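You operate a simulated robot arm through the tools that you are given. There is no shell and no other tool. Be economical: measure what you need, move in short steps, check, and stop when the job is done.

Carry out the task below with a simulated robot arm. There is one attempt and no reset: what you move stays moved.

## Task
Press the card button two times.

Only the result counts: the job must be done as asked and must still hold three seconds after the hand-in. Knocking over, shifting, dropping, spilling or breaking anything else fails it.

## Robot
A 6-joint arm with a two-finger parallel gripper on a trunk, on a base that drives. Base frame: it is fixed to the floor where the robot stands at the start and does not move with it; the origin is under the middle of the robot, x ahead of it, y to its left, z up. Lengths are in cm, angles in degrees, forces in N, time in s.
With the tool pointing down near the work surface it reaches from about 30 to 70 cm from the robot's upright axis, wherever it stands. Its first joint turns from -166.0 to 166.0 degrees. Places, roughly: card button [50, 0, 90]. Payload 4.1 kg.
The tool frame sits at the grasp point between the pads (the TCP): z along the fingers, y along the line on which they close. The tips reach 2.3 cm beyond it. The gripper opens to 9.4 cm. The fingers are 3.8 cm wide and 1 cm thick; the gripper's body (5.4 by 9.6 cm) begins 3.9 cm behind the TCP.
Orientation is told as [roll, pitch, yaw] about the base's x, y, z axes, in that order, counted from this pose: with the fingers straight down and closing along the base's y, the tool's x points along the base's -x, its y along +y and its z along -z.

## Interface
- The arm moves only by the tool send_rows. Its argument "plan" is a list of rows, each a list of 7 numbers: the shift along the tool's x, y, z in cm, then the turn, a rotation vector about the tool's x, y, z in degrees, then the closure in counts, from 0 (fully open) to 255 (shut). In form: [[x, y, z, rx, ry, rz, hand], ...]. A call has 1 to 10 rows; each row is the pose to reach, as a shift and turn from the pose commanded when the call began, along the tool's axes at that moment. Each row takes 0.2 s and may step no farther than 5 cm and 8.6 degrees from the row before; otherwise, or with a gripper value out of range, the whole call is refused. Where a pose cannot be reached the arm comes as near as it can. A force on the tool above 40 N (or 10 N above the force at the start of the call, whichever is more), or a blocked arm, ends the call early, and 0.2 s more pass. The fingers move at their own pace (about 4.5 cm/s each) and stop on an object; they squeeze with about 32 N. The grip force told is the motor's: it shows also when the fingers shut on nothing. Time passes only in rows, and 0.2 s behind the last, so rows that repeat a pose let the fingers close. The reply holds the time, the measured pose of the TCP, the force on the tool along the base axes, the opening and the grip force, in the units named above and with some noise, with the torque about the TCP (base axes, N m) and any sound that the robot's microphone picked up.
- Cameras (640 x 400 px; columns grow to the right, rows downward): "scene" is now at [2.21, 13.03, 152.54]; the picture's right is [-0.39, -0.92, 0.00], its down [-0.53, 0.22, -0.82] and it looks along [0.76, -0.32, -0.57] (base axes); focal length 277 px, centre (320, 200). "wrist" rides on the gripper at [8.6, 1.6, -7.4] in the tool frame; the picture's right is [-0.18, 0.98, 0.00], its down [-0.58, -0.11, -0.81] and it looks along [-0.79, -0.15, 0.59] (tool axes); focal length 243 px, centre (320, 200). There is no depth. A picture from a camera that has moved, and an enlarged one, comes with that camera's place and axes in the base frame and with its lens.
- grab_frame(camera): a new picture of that camera. The clock stands still meanwhile.
- slide_trunk(by): slides the trunk up (or, below 0, down) by that many cm; the arm and the scene camera ride with it, the base frame stays. It gives what a move gives, with no picture.
- steer(legs): drives the robot by 1 to 6 legs, each [ahead, turn to the left] in cm and degrees, along the robot's own axes; the way and the turn of a leg run together, so that a leg with both is an arc; at most 150 cm and 180 degrees a leg. The arm and the cameras ride along, it lands a little off, and it stops where it bumps. It gives what a move gives.
- aim_head(pan, tilt): turns the head with the scene camera to pan (to the left, within 155 degrees either way) and tilt (down, from -29 to 69), counted from straight ahead of the robot. It gives what a move gives.
- enlarge(camera, box): a new picture of the part [left, top, right, bottom] of that camera's present view, enlarged. The clock stands still meanwhile.
- sign_off(): hands the job in; it is judged then, once.

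Work in short steps. Places have to be worked out from the pictures, the camera data and where the tool is seen: move nearer, look again, correct. Check each grasp and each placing, and mend what went wrong. You have 120 turns and 82 pictures in all, those below and enlarged ones among them. Open the gripper and draw the arm clear of the work before you hand the job in, unless the task says otherwise; then end with one line.

The tools are called after "Call:" as a command line: name --pt "numbers of a row" for each row, then --argument value for the rest, lists and objects as JSON in quotes. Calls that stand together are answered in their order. send_rows: Moves the arm, as the interface text tells. Its arguments: {"type":"object","properties":{"plan":{"type":"array"}},"required":["plan"]} The other tools are called the same way: slide_trunk (by) slides the trunk up or down; steer (legs) drives the base; aim_head (pan, tilt) turns the head that bears the scene camera; grab_frame (camera) takes a picture; enlarge (camera, box) takes an enlarged picture of a part of a camera's view; sign_off () hands the job in.

At the start:

```text
t: 0.0
tcp_pos: [28.56, 7.83, 125.96]
tool_rot: [0.1, 0.1, 0.1]
contact_force: [-0.5, 0.2, -0.2]
torque: [-0.01, -0.01, 0.01]
grip_width: 9.39
grip_force: 0.2
trunk travel left (down, up): [-47.5, 11.5]
robot x, y, heading: [-0.09, -0.22, -0.0]
head pan, tilt: [-22.8, 35.0]
```

scene: 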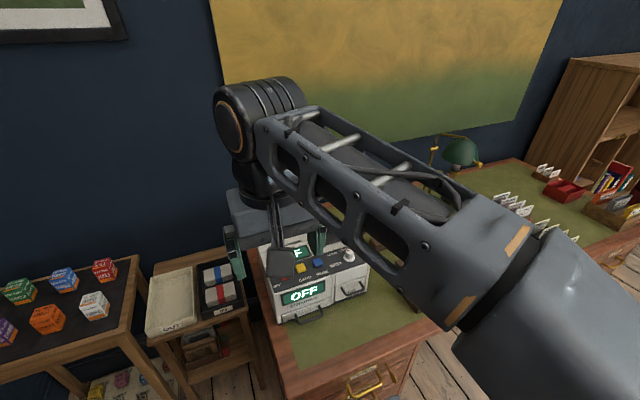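
wrist: 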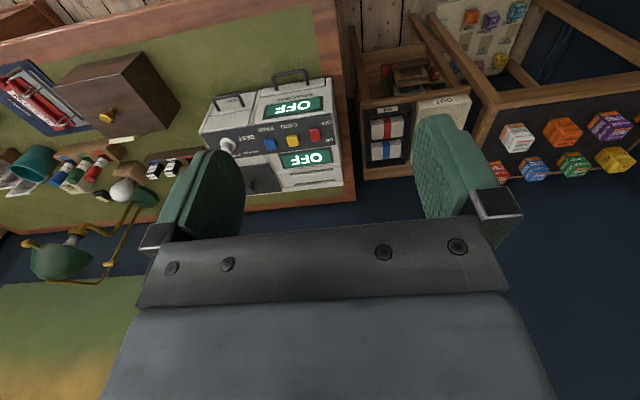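

I'll take a closer look at the machine's panel to read the button labels.

Call:
enlarge --camera "wrist" --box '[190, 60, 350, 200]'

Call:
enlarge --camera "scene" --box '[240, 220, 400, 330]'

```text
2.86 times, centred on (270, 130) of wrist
camera zoom: at [19.82, 9.58, 133.32], right [0.18, 0.98, 0.0], down [0.58, -0.11, 0.81], along [0.79, -0.15, -0.59], focal length 693 px, centre (463, 400)
```

zoom: 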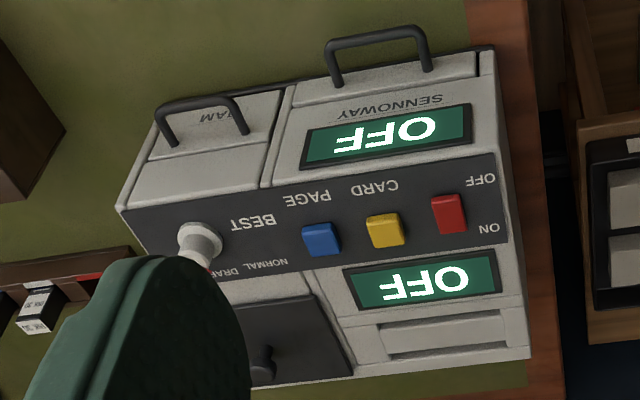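

```text
3.64 times, centred on (320, 275) of scene
camera zoom: at [2.21, 13.03, 152.54], right [-0.39, -0.92, 0.0], down [-0.53, 0.22, -0.82], along [0.76, -0.32, -0.57], focal length 1006 px, centre (320, -73)
```

zoom: 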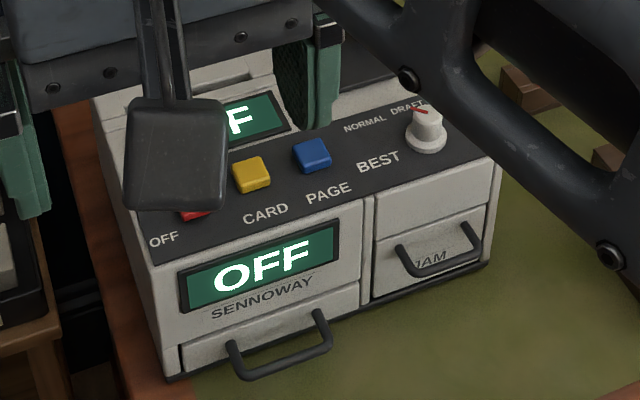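

The CARD button is the yellow one, roughly at (54.5, -3, 90), but my two sightlines are almost parallel so its height is uncertain. I'll shut the fingers and move above and short of it for a better view.

Call:
send_rows --pt "-4 -2.5 1 0 0 0 255" --pt "-7 -5 3 0 0 0 255" --pt "-10 -8 5 0 0 0 255" --pt "-13 -11 7 0 0 0 255" --pt "-13 -11 7 0 0 0 255" --pt "-13 -11 7 0 0 0 255"

Call:
grab_frame --camera "wrist"

Call:
grab_frame --camera "scene"

```text
t: 1.4
tcp_pos: [41.81, -3.02, 118.78]
tool_rot: [0.0, 0.0, 0.1]
contact_force: [-0.3, -0.6, -0.3]
torque: [-0.01, -0.03, 0.0]
grip_width: 0.0
grip_force: 31.8
trunk travel left (down, up): [-47.5, 11.5]
robot x, y, heading: [0.07, -0.17, -0.2]
head pan, tilt: [-22.8, 35.0]
```

```text
77 pictures are left
camera wrist: at [33.0, -1.42, 126.24], right [0.18, 0.98, 0.0], down [0.58, -0.11, 0.81], along [0.79, -0.15, -0.59], focal length 243 px, centre (320, 200)
```

wrist: 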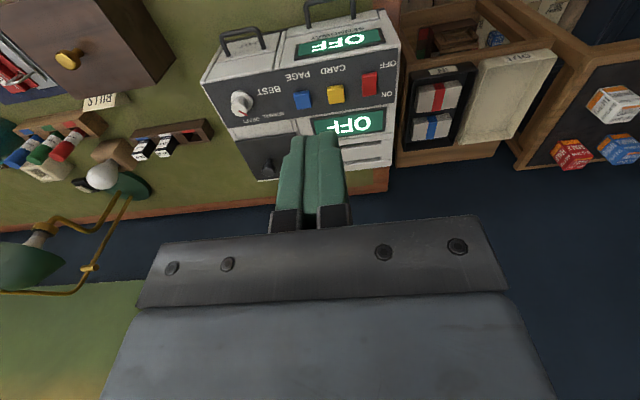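

```text
76 pictures are left
camera scene: at [2.19, 13.05, 152.54], right [-0.39, -0.92, 0.0], down [-0.53, 0.22, -0.82], along [0.76, -0.32, -0.57], focal length 277 px, centre (320, 200)
```

scene: 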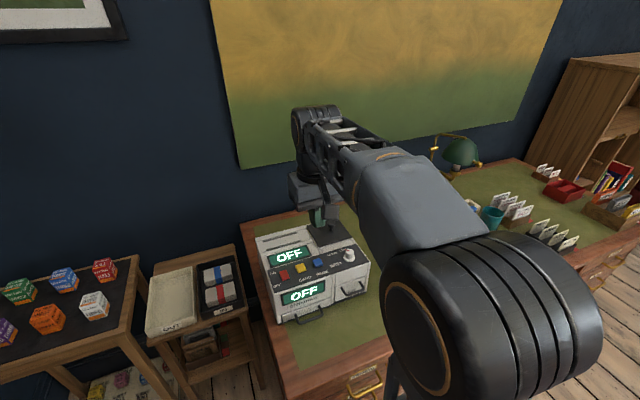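

Call:
enlarge --camera "wrist" --box '[200, 0, 400, 180]'

Call:
enlarge --camera "scene" --box '[240, 210, 380, 330]'

```text
2.22 times, centred on (300, 90) of wrist
camera zoom: at [33.0, -1.42, 126.24], right [0.18, 0.98, 0.0], down [0.58, -0.11, 0.81], along [0.79, -0.15, -0.59], focal length 539 px, centre (364, 444)
```

zoom: 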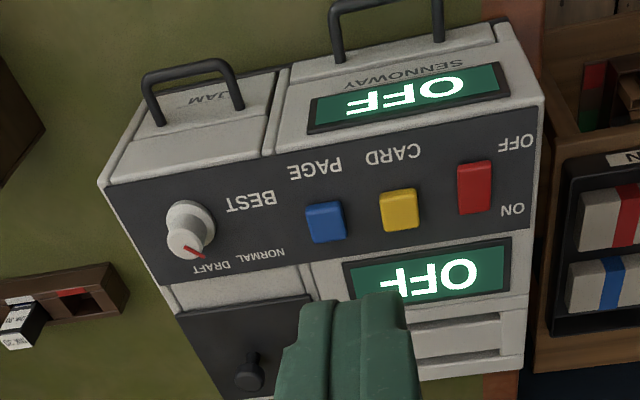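

```text
3.33 times, centred on (310, 270) of scene
camera zoom: at [2.19, 13.05, 152.54], right [-0.39, -0.92, 0.0], down [-0.53, 0.22, -0.82], along [0.76, -0.32, -0.57], focal length 922 px, centre (353, -33)
```

zoom: 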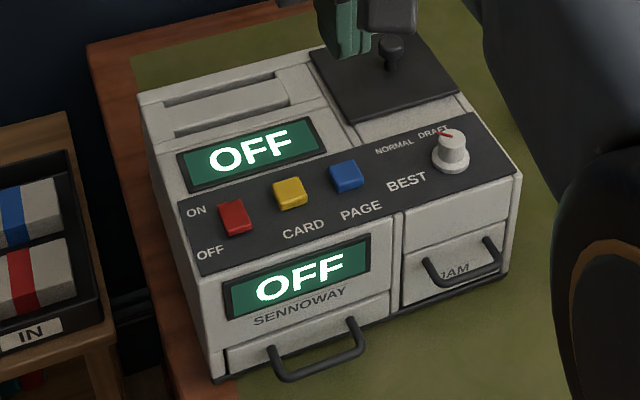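

Buttons are on a near-horizontal panel; my refined estimate for CARD is (52.2, -2.6, 93). I'll hover over it with the tips at about z 99 and look again.

Call:
send_rows --pt "-4 0.2 1 0 0 0 255" --pt "-8 0.4 4 0 0 0 255" --pt "-10.3 0.4 8 0 0 0 255" --pt "-10.3 0.4 12 0 0 0 255" --pt "-10.3 0.4 15 0 0 0 255" --pt "-10.3 0.4 17 0 0 0 255" --pt "-10.3 0.4 17 0 0 0 255"

Call:
grab_frame --camera "wrist"

Call:
enlarge --camera "scene" --box '[240, 210, 380, 330]'

```text
t: 3.0
tcp_pos: [51.98, -2.49, 101.73]
tool_rot: [0.0, 0.0, 0.1]
contact_force: [0.1, 0.1, -0.2]
torque: [-0.01, -0.04, -0.01]
grip_width: 0.0
grip_force: 31.6
trunk travel left (down, up): [-47.5, 11.5]
robot x, y, heading: [0.22, -0.38, -0.1]
head pan, tilt: [-22.8, 35.0]
```

```text
73 pictures are left
camera wrist: at [43.12, -0.83, 109.17], right [0.18, 0.98, 0.0], down [0.58, -0.11, 0.81], along [0.79, -0.15, -0.59], focal length 243 px, centre (320, 200)
```

wrist: 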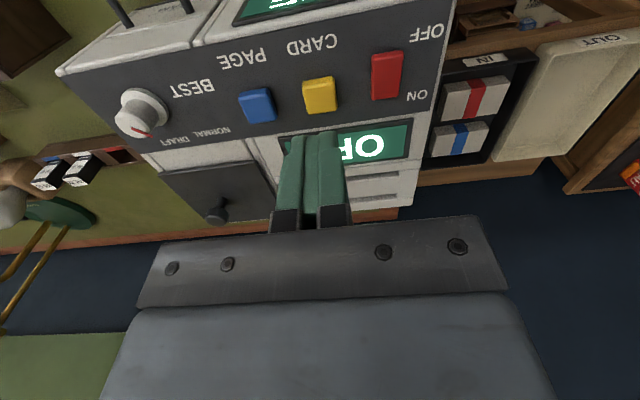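

```text
3.33 times, centred on (310, 270) of scene
camera zoom: at [2.22, 13.03, 152.54], right [-0.39, -0.92, 0.0], down [-0.53, 0.22, -0.82], along [0.76, -0.32, -0.57], focal length 922 px, centre (353, -33)
```

zoom: 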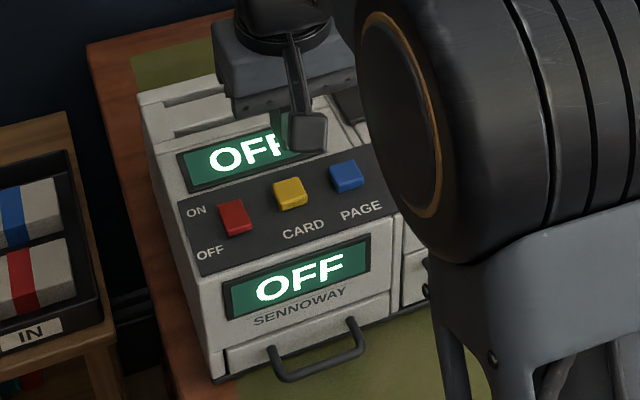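

Sightlines put the CARD top at about (52, -2.4, 93.8), and the fingertip lines up. I'll descend to just above contact and check.

Call:
send_rows --pt "0 0 2 0 0 0 255" --pt "0 0 3.5 0 0 0 255" --pt "0 0 4.2 0 0 0 255" --pt "0 0 4.6 0 0 0 255"

Call:
grab_frame --camera "wrist"

Call:
enlarge --camera "scene" --box '[240, 210, 380, 330]'

```text
t: 4.0
tcp_pos: [51.94, -2.57, 97.34]
tool_rot: [0.0, 0.0, 0.2]
contact_force: [0.3, -0.3, 0.2]
torque: [-0.03, -0.02, 0.03]
grip_width: 0.0
grip_force: 32.2
trunk travel left (down, up): [-47.5, 11.5]
robot x, y, heading: [-0.2, -0.39, 0.1]
head pan, tilt: [-22.8, 35.0]
```

```text
71 pictures are left
camera wrist: at [43.14, -0.95, 104.73], right [0.18, 0.98, 0.0], down [0.58, -0.11, 0.81], along [0.79, -0.15, -0.59], focal length 243 px, centre (320, 200)
```

wrist: 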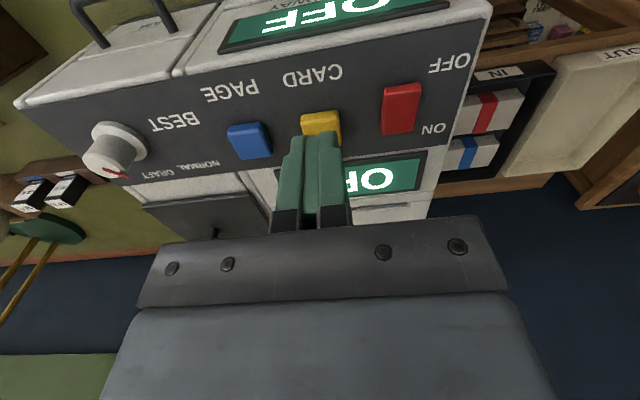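

```text
3.33 times, centred on (310, 270) of scene
camera zoom: at [2.22, 13.03, 152.54], right [-0.39, -0.92, 0.0], down [-0.53, 0.22, -0.82], along [0.76, -0.32, -0.57], focal length 922 px, centre (353, -33)
```

zoom: 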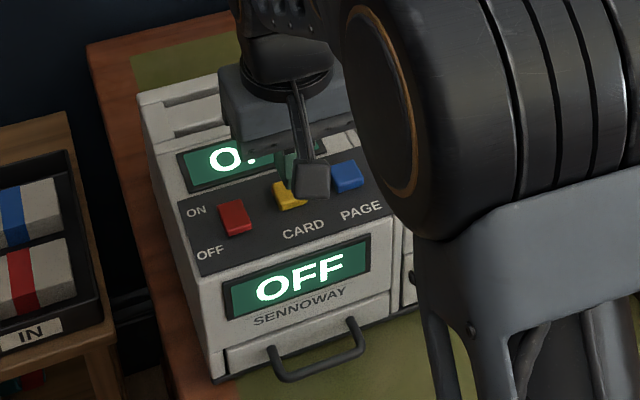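

Fingers are in line with the yellow button, still free of contact. I'll press down in small steps watching the force.

Call:
send_rows --pt "0 0 0.4 0 0 0 255" --pt "0 0 0.8 0 0 0 255" --pt "0 0 1.1 0 0 0 255" --pt "0 0 1.3 0 0 0 255"

Call:
grab_frame --camera "wrist"

```text
t: 5.0
tcp_pos: [51.99, -2.82, 96.04]
tool_rot: [0.0, 0.1, 0.1]
contact_force: [-0.6, -1.0, 0.5]
torque: [-0.02, -0.03, -0.05]
grip_width: 0.0
grip_force: 31.9
trunk travel left (down, up): [-47.5, 11.5]
robot x, y, heading: [-0.02, -0.25, 0.2]
head pan, tilt: [-22.8, 35.0]
```

```text
69 pictures are left
camera wrist: at [43.11, -1.02, 103.44], right [0.18, 0.98, 0.0], down [0.58, -0.11, 0.81], along [0.79, -0.15, -0.59], focal length 243 px, centre (320, 200)
```

wrist: 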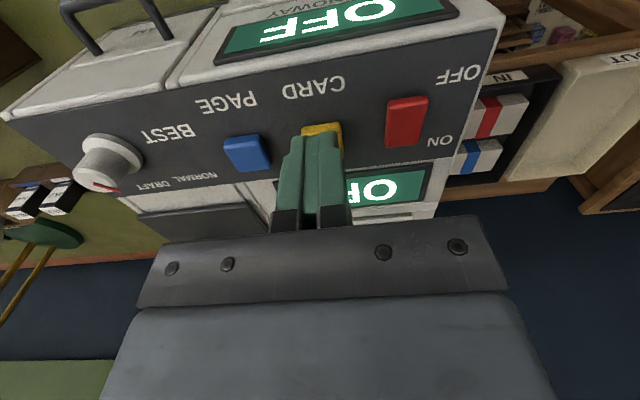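

No contact yet at tip z 93.7; continuing in small steps.

Call:
send_rows --pt "0 0 0.2 0 0 0 255" --pt "0 0 0.4 0 0 0 255" --pt "0 0 0.6 0 0 0 255"

Call:
grab_frame --camera "wrist"

```text
t: 5.8
tcp_pos: [52.06, -2.75, 95.3]
tool_rot: [0.0, 0.0, 0.1]
contact_force: [0.5, -0.5, 0.5]
torque: [-0.04, -0.02, -0.01]
grip_width: 0.03
grip_force: 31.6
trunk travel left (down, up): [-47.5, 11.5]
robot x, y, heading: [0.0, 0.07, -0.0]
head pan, tilt: [-22.8, 35.0]
```

```text
68 pictures are left
camera wrist: at [43.16, -1.06, 102.76], right [0.18, 0.98, 0.0], down [0.58, -0.11, 0.81], along [0.79, -0.15, -0.59], focal length 243 px, centre (320, 200)
```

wrist: 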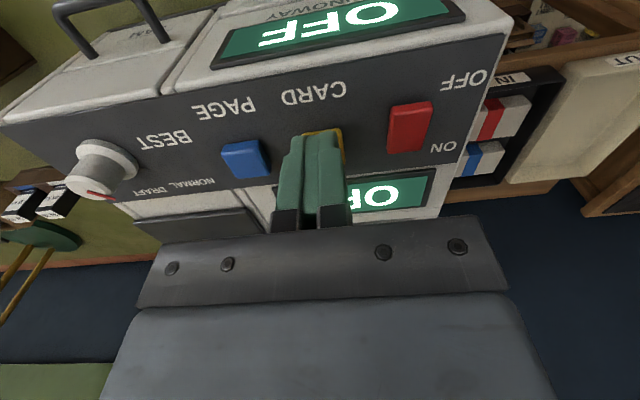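

Still free at tip z 93.0, aligned on the button. Continuing down.

Call:
send_rows --pt "0 0 0.15 0 0 0 255" --pt "0 0 0.3 0 0 0 255" --pt "0 0 0.45 0 0 0 255"

Call:
grab_frame --camera "wrist"

```text
t: 6.6
tcp_pos: [52.07, -2.73, 94.91]
tool_rot: [0.0, 0.1, 0.1]
contact_force: [0.5, 0.6, -0.9]
torque: [0.0, -0.02, 0.0]
grip_width: 0.0
grip_force: 32.0
trunk travel left (down, up): [-47.5, 11.5]
robot x, y, heading: [0.23, -0.67, 0.2]
head pan, tilt: [-22.8, 35.0]
```

```text
67 pictures are left
camera wrist: at [43.22, -1.0, 102.32], right [0.18, 0.98, 0.0], down [0.58, -0.11, 0.81], along [0.79, -0.15, -0.59], focal length 243 px, centre (320, 200)
```

wrist: 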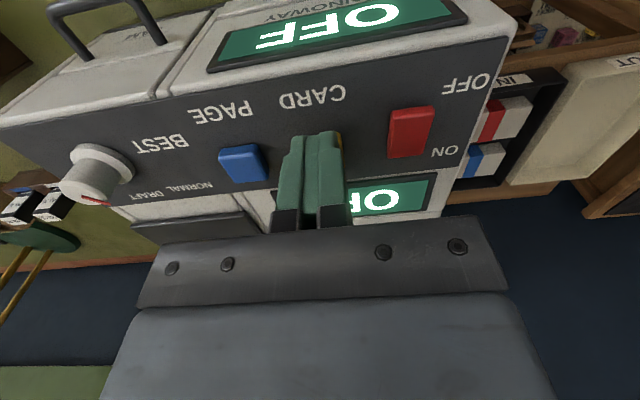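

No contact at tip z 92.6; the lateral alignment is within about 0.4 cm. Continuing.

Call:
send_rows --pt "0 0.15 0.15 0 0 0 255" --pt "0 0.3 0.3 0 0 0 255" --pt "0 0.3 0.45 0 0 0 255"

Call:
enlarge --camera "wrist" --box '[220, 60, 440, 220]'

Call:
enlarge --camera "scene" --box '[240, 210, 380, 330]'

```text
t: 7.4
tcp_pos: [51.95, -2.32, 94.61]
tool_rot: [0.0, 0.0, 0.2]
contact_force: [0.0, 0.4, 0.1]
torque: [0.02, 0.0, -0.02]
grip_width: 0.0
grip_force: 31.5
trunk travel left (down, up): [-47.5, 11.5]
robot x, y, heading: [0.26, -0.27, 0.0]
head pan, tilt: [-22.8, 35.0]
```

```text
2.50 times, centred on (330, 140) of wrist
camera zoom: at [43.15, -0.68, 101.94], right [0.18, 0.98, 0.0], down [0.58, -0.11, 0.81], along [0.79, -0.15, -0.59], focal length 606 px, centre (295, 350)
```

zoom: 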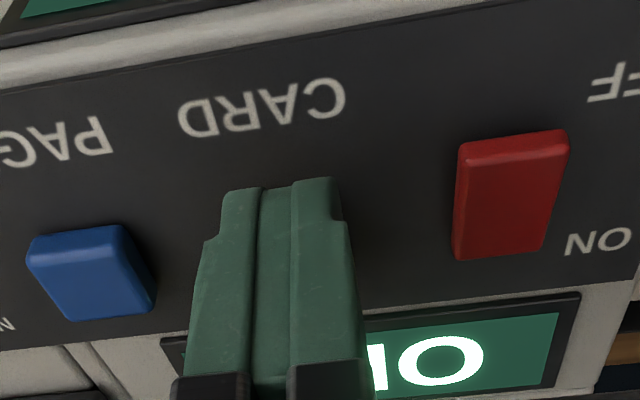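

```text
3.33 times, centred on (310, 270) of scene
camera zoom: at [2.22, 13.03, 152.54], right [-0.39, -0.92, 0.0], down [-0.53, 0.22, -0.82], along [0.76, -0.32, -0.57], focal length 922 px, centre (353, -33)
```

zoom: 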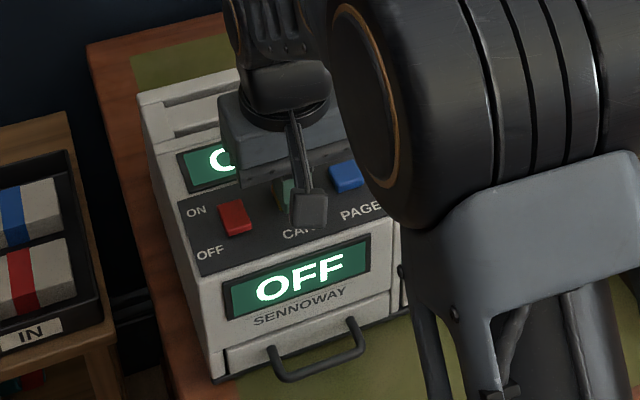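

The button is now entirely hidden under the tips, still no force at tip z 92.3. Continuing slowly.

Call:
send_rows --pt "0 0 0.15 0 0 0 255" --pt "0 0 0.3 0 0 0 255" --pt "0 0 0.45 0 0 0 255"

Call:
enlarge --camera "wrist" --box '[220, 60, 440, 220]'

```text
t: 8.2
tcp_pos: [52.02, -2.48, 94.04]
tool_rot: [0.0, 0.0, 0.1]
contact_force: [0.8, -0.2, -0.6]
torque: [-0.02, 0.02, -0.03]
grip_width: 0.0
grip_force: 31.7
trunk travel left (down, up): [-47.5, 11.5]
robot x, y, heading: [-0.21, -0.41, -0.1]
head pan, tilt: [-22.8, 35.0]
```

```text
2.50 times, centred on (330, 140) of wrist
camera zoom: at [43.12, -0.68, 101.44], right [0.18, 0.98, 0.0], down [0.58, -0.11, 0.81], along [0.79, -0.15, -0.59], focal length 606 px, centre (295, 350)
```

zoom: 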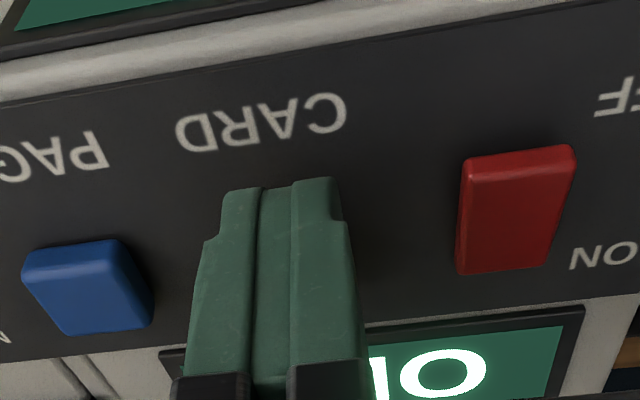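

Still free. Continuing with finer steps.

Call:
send_rows --pt "0 0 0.1 0 0 0 255" --pt "0 0 0.2 0 0 0 255" --pt "0 0 0.3 0 0 0 255" --pt "0 0 0.4 0 0 0 255"

Call:
enlarge --camera "wrist" --box '[220, 60, 440, 220]'

```text
t: 9.2
tcp_pos: [51.93, -2.4, 93.63]
tool_rot: [0.0, 0.0, 0.1]
contact_force: [0.2, 0.1, 0.7]
torque: [0.0, 0.01, 0.0]
grip_width: 0.0
grip_force: 31.7
trunk travel left (down, up): [-47.5, 11.5]
robot x, y, heading: [0.18, -0.47, -0.2]
head pan, tilt: [-22.8, 35.0]
```

```text
2.50 times, centred on (330, 140) of wrist
camera zoom: at [43.16, -0.71, 101.09], right [0.18, 0.98, 0.0], down [0.58, -0.11, 0.81], along [0.79, -0.15, -0.59], focal length 606 px, centre (295, 350)
```

zoom: 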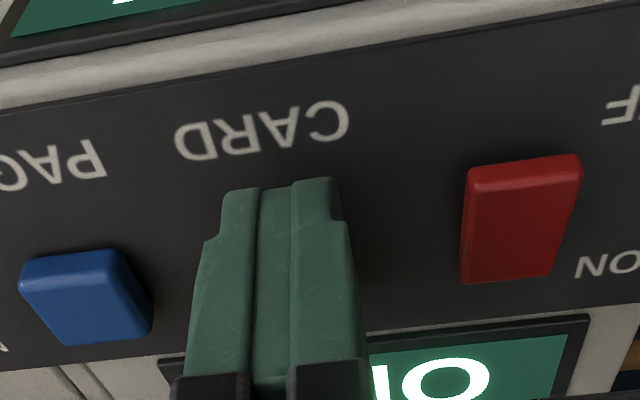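

Triangulating the neighbouring buttons (blue (53.5,-8.0), red (53.0,2.5), z≈91) puts CARD at about (53.4,-2.8,91). I'll raise slightly and recentre before pressing.

Call:
send_rows --pt "0 0 -0.6 0 0 0 255" --pt "-0.7 -0.2 -0.6 0 0 0 255" --pt "-1.4 -0.4 -0.6 0 0 0 255" --pt "-1.4 -0.4 -0.2 0 0 0 255"

Call:
grab_frame --camera "wrist"

```text
t: 10.2
tcp_pos: [53.39, -2.94, 93.84]
tool_rot: [0.0, -0.1, 0.1]
contact_force: [0.6, 0.0, 0.1]
torque: [0.02, -0.01, -0.03]
grip_width: 0.03
grip_force: 31.6
trunk travel left (down, up): [-47.5, 11.5]
robot x, y, heading: [0.35, -0.35, -0.2]
head pan, tilt: [-22.8, 35.0]
```

```text
62 pictures are left
camera wrist: at [44.59, -1.15, 101.25], right [0.18, 0.98, 0.0], down [0.58, -0.11, 0.81], along [0.79, -0.15, -0.59], focal length 243 px, centre (320, 200)
```

wrist: 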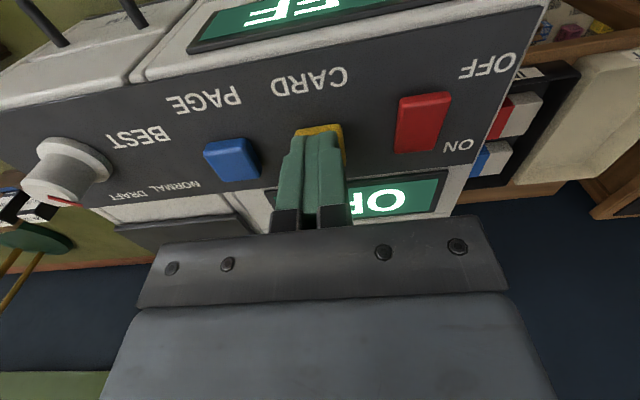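

Centred on the yellow button with its near edge just peeking out. Pressing down finely.

Call:
send_rows --pt "0 0.1 0.15 0 0 0 255" --pt "0 0.1 0.3 0 0 0 255" --pt "0 0.1 0.45 0 0 0 255"

Call:
enlarge --camera "wrist" --box '[220, 60, 440, 220]'

```text
t: 11.0
tcp_pos: [53.28, -2.69, 93.44]
tool_rot: [0.0, 0.0, 0.1]
contact_force: [-0.8, -1.3, 1.9]
torque: [-0.02, -0.01, 0.02]
grip_width: 0.0
grip_force: 32.0
trunk travel left (down, up): [-47.5, 11.5]
robot x, y, heading: [0.08, 0.13, 0.1]
head pan, tilt: [-22.8, 35.0]
heard: click
```

```text
2.50 times, centred on (330, 140) of wrist
camera zoom: at [44.53, -1.04, 100.87], right [0.18, 0.98, 0.0], down [0.58, -0.11, 0.81], along [0.79, -0.15, -0.59], focal length 606 px, centre (295, 350)
```

zoom: 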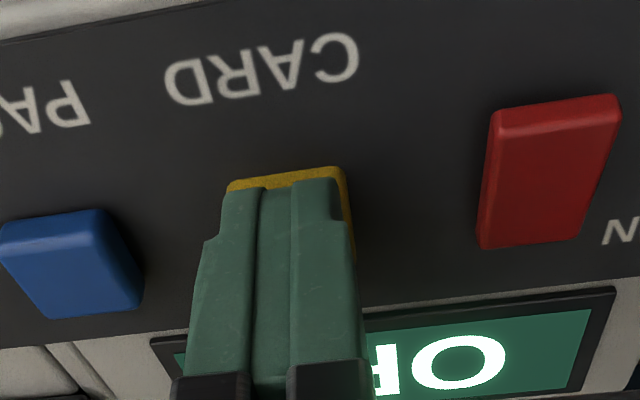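

A click was heard: that's press one. I'll lift off to release and look at the display.

Call:
send_rows --pt "0 0 -0.4 0 0 0 255" --pt "0 0 -0.8 0 0 0 255" --pt "0 0 -1.2 0 0 0 255" --pt "0 0 -1.2 0 0 0 255"

Call:
grab_frame --camera "wrist"

Call:
enlarge --camera "scene" --box '[240, 210, 380, 330]'

```text
t: 12.0
tcp_pos: [53.3, -2.79, 94.71]
tool_rot: [-0.1, 0.0, 0.1]
contact_force: [0.1, -0.6, 0.8]
torque: [-0.02, 0.02, 0.02]
grip_width: 0.0
grip_force: 31.8
trunk travel left (down, up): [-47.5, 11.5]
robot x, y, heading: [0.14, -0.09, -0.0]
head pan, tilt: [-22.8, 35.0]
```

```text
60 pictures are left
camera wrist: at [44.58, -1.06, 102.08], right [0.18, 0.98, 0.0], down [0.58, -0.11, 0.81], along [0.79, -0.15, -0.59], focal length 243 px, centre (320, 200)
```

wrist: 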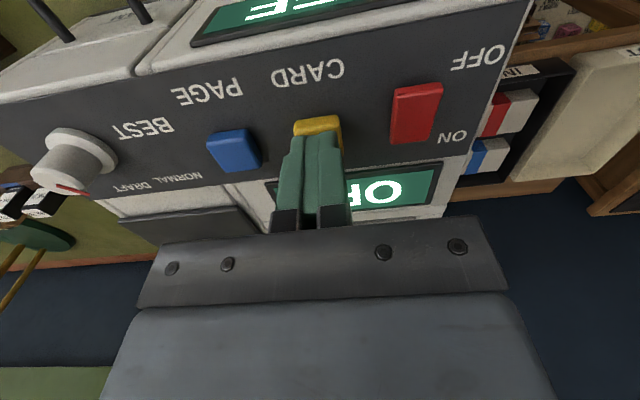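

```text
3.33 times, centred on (310, 270) of scene
camera zoom: at [2.21, 13.03, 152.54], right [-0.39, -0.92, 0.0], down [-0.53, 0.22, -0.82], along [0.76, -0.32, -0.57], focal length 922 px, centre (353, -33)
```

zoom: 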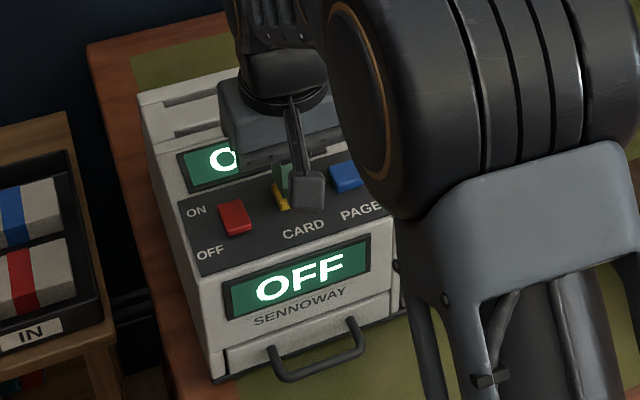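

The button sprang back up; the display still reads OFF, as the machine has no power, which I wasn't asked to change. Second press, same depth.

Call:
send_rows --pt "0 0 0.5 0 0 0 255" --pt "0 0 0.8 0 0 0 255" --pt "0 0 1.0 0 0 0 255" --pt "0 0 1.2 0 0 0 255"

```text
t: 13.0
tcp_pos: [53.3, -2.7, 93.54]
tool_rot: [0.0, 0.0, 0.0]
contact_force: [0.1, 0.0, 0.8]
torque: [0.0, -0.05, 0.02]
grip_width: 0.0
grip_force: 32.4
trunk travel left (down, up): [-47.5, 11.5]
robot x, y, heading: [0.02, -0.21, 0.1]
head pan, tilt: [-22.8, 35.0]
heard: click
```

A second click was heard. I'll lift off straight up and open the gripper well clear.

Call:
send_rows --pt "0 0 -1.5 0 0 0 255" --pt "0 0 -5 0 0 0 255" --pt "0 0 -9 0 0 0 255" --pt "0 0 -13 0 0 0 255" --pt "4 0 -16 0 0 0 255" --pt "8 0 -18 0 0 0 0" --pt "8 0 -18 0 0 0 0" --pt "8 0 -18 0 0 0 0" --pt "8 0 -18 0 0 0 0" --pt "8 0 -18 0 0 0 0"

Call:
grab_frame --camera "wrist"

Call:
enlarge --camera "scene" --box '[240, 210, 380, 330]'

```text
t: 15.2
tcp_pos: [45.32, -2.6, 111.39]
tool_rot: [-0.1, -0.1, 0.1]
contact_force: [0.1, -0.1, -0.4]
torque: [-0.01, 0.01, -0.03]
grip_width: 9.4
grip_force: 0.1
trunk travel left (down, up): [-47.5, 11.5]
robot x, y, heading: [-0.29, -0.54, -0.1]
head pan, tilt: [-22.8, 35.0]
```

```text
58 pictures are left
camera wrist: at [36.55, -0.98, 118.75], right [0.18, 0.98, 0.0], down [0.58, -0.11, 0.81], along [0.79, -0.15, -0.59], focal length 243 px, centre (320, 200)
```

wrist: 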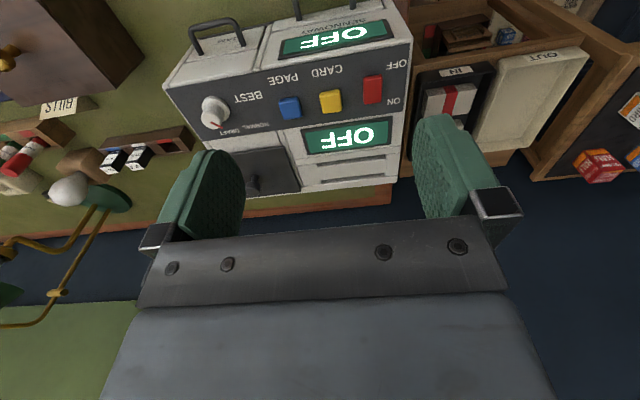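

```text
3.33 times, centred on (310, 270) of scene
camera zoom: at [2.22, 13.03, 152.54], right [-0.39, -0.92, 0.0], down [-0.53, 0.22, -0.82], along [0.76, -0.32, -0.57], focal length 922 px, centre (353, -33)
```

zoom: 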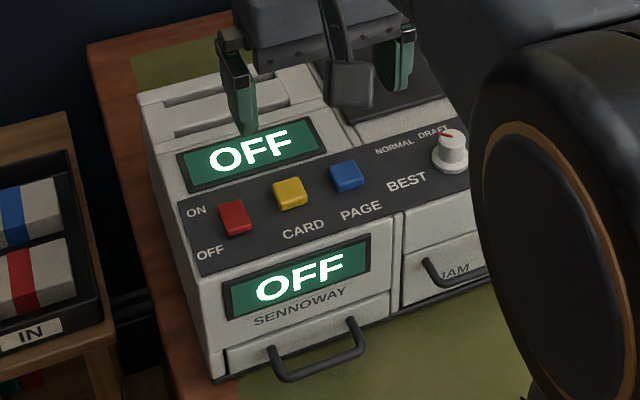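

Two separate clicks were heard, the button is back up, nothing has moved and the arm is clear, so I'm handing in.

Call:
sign_off

```text
The job is handed in.
```

I pressed the yellow CARD button twice; each press gave one click and I released the button after each. The machine's displays read OFF throughout, because I left its power switch alone.
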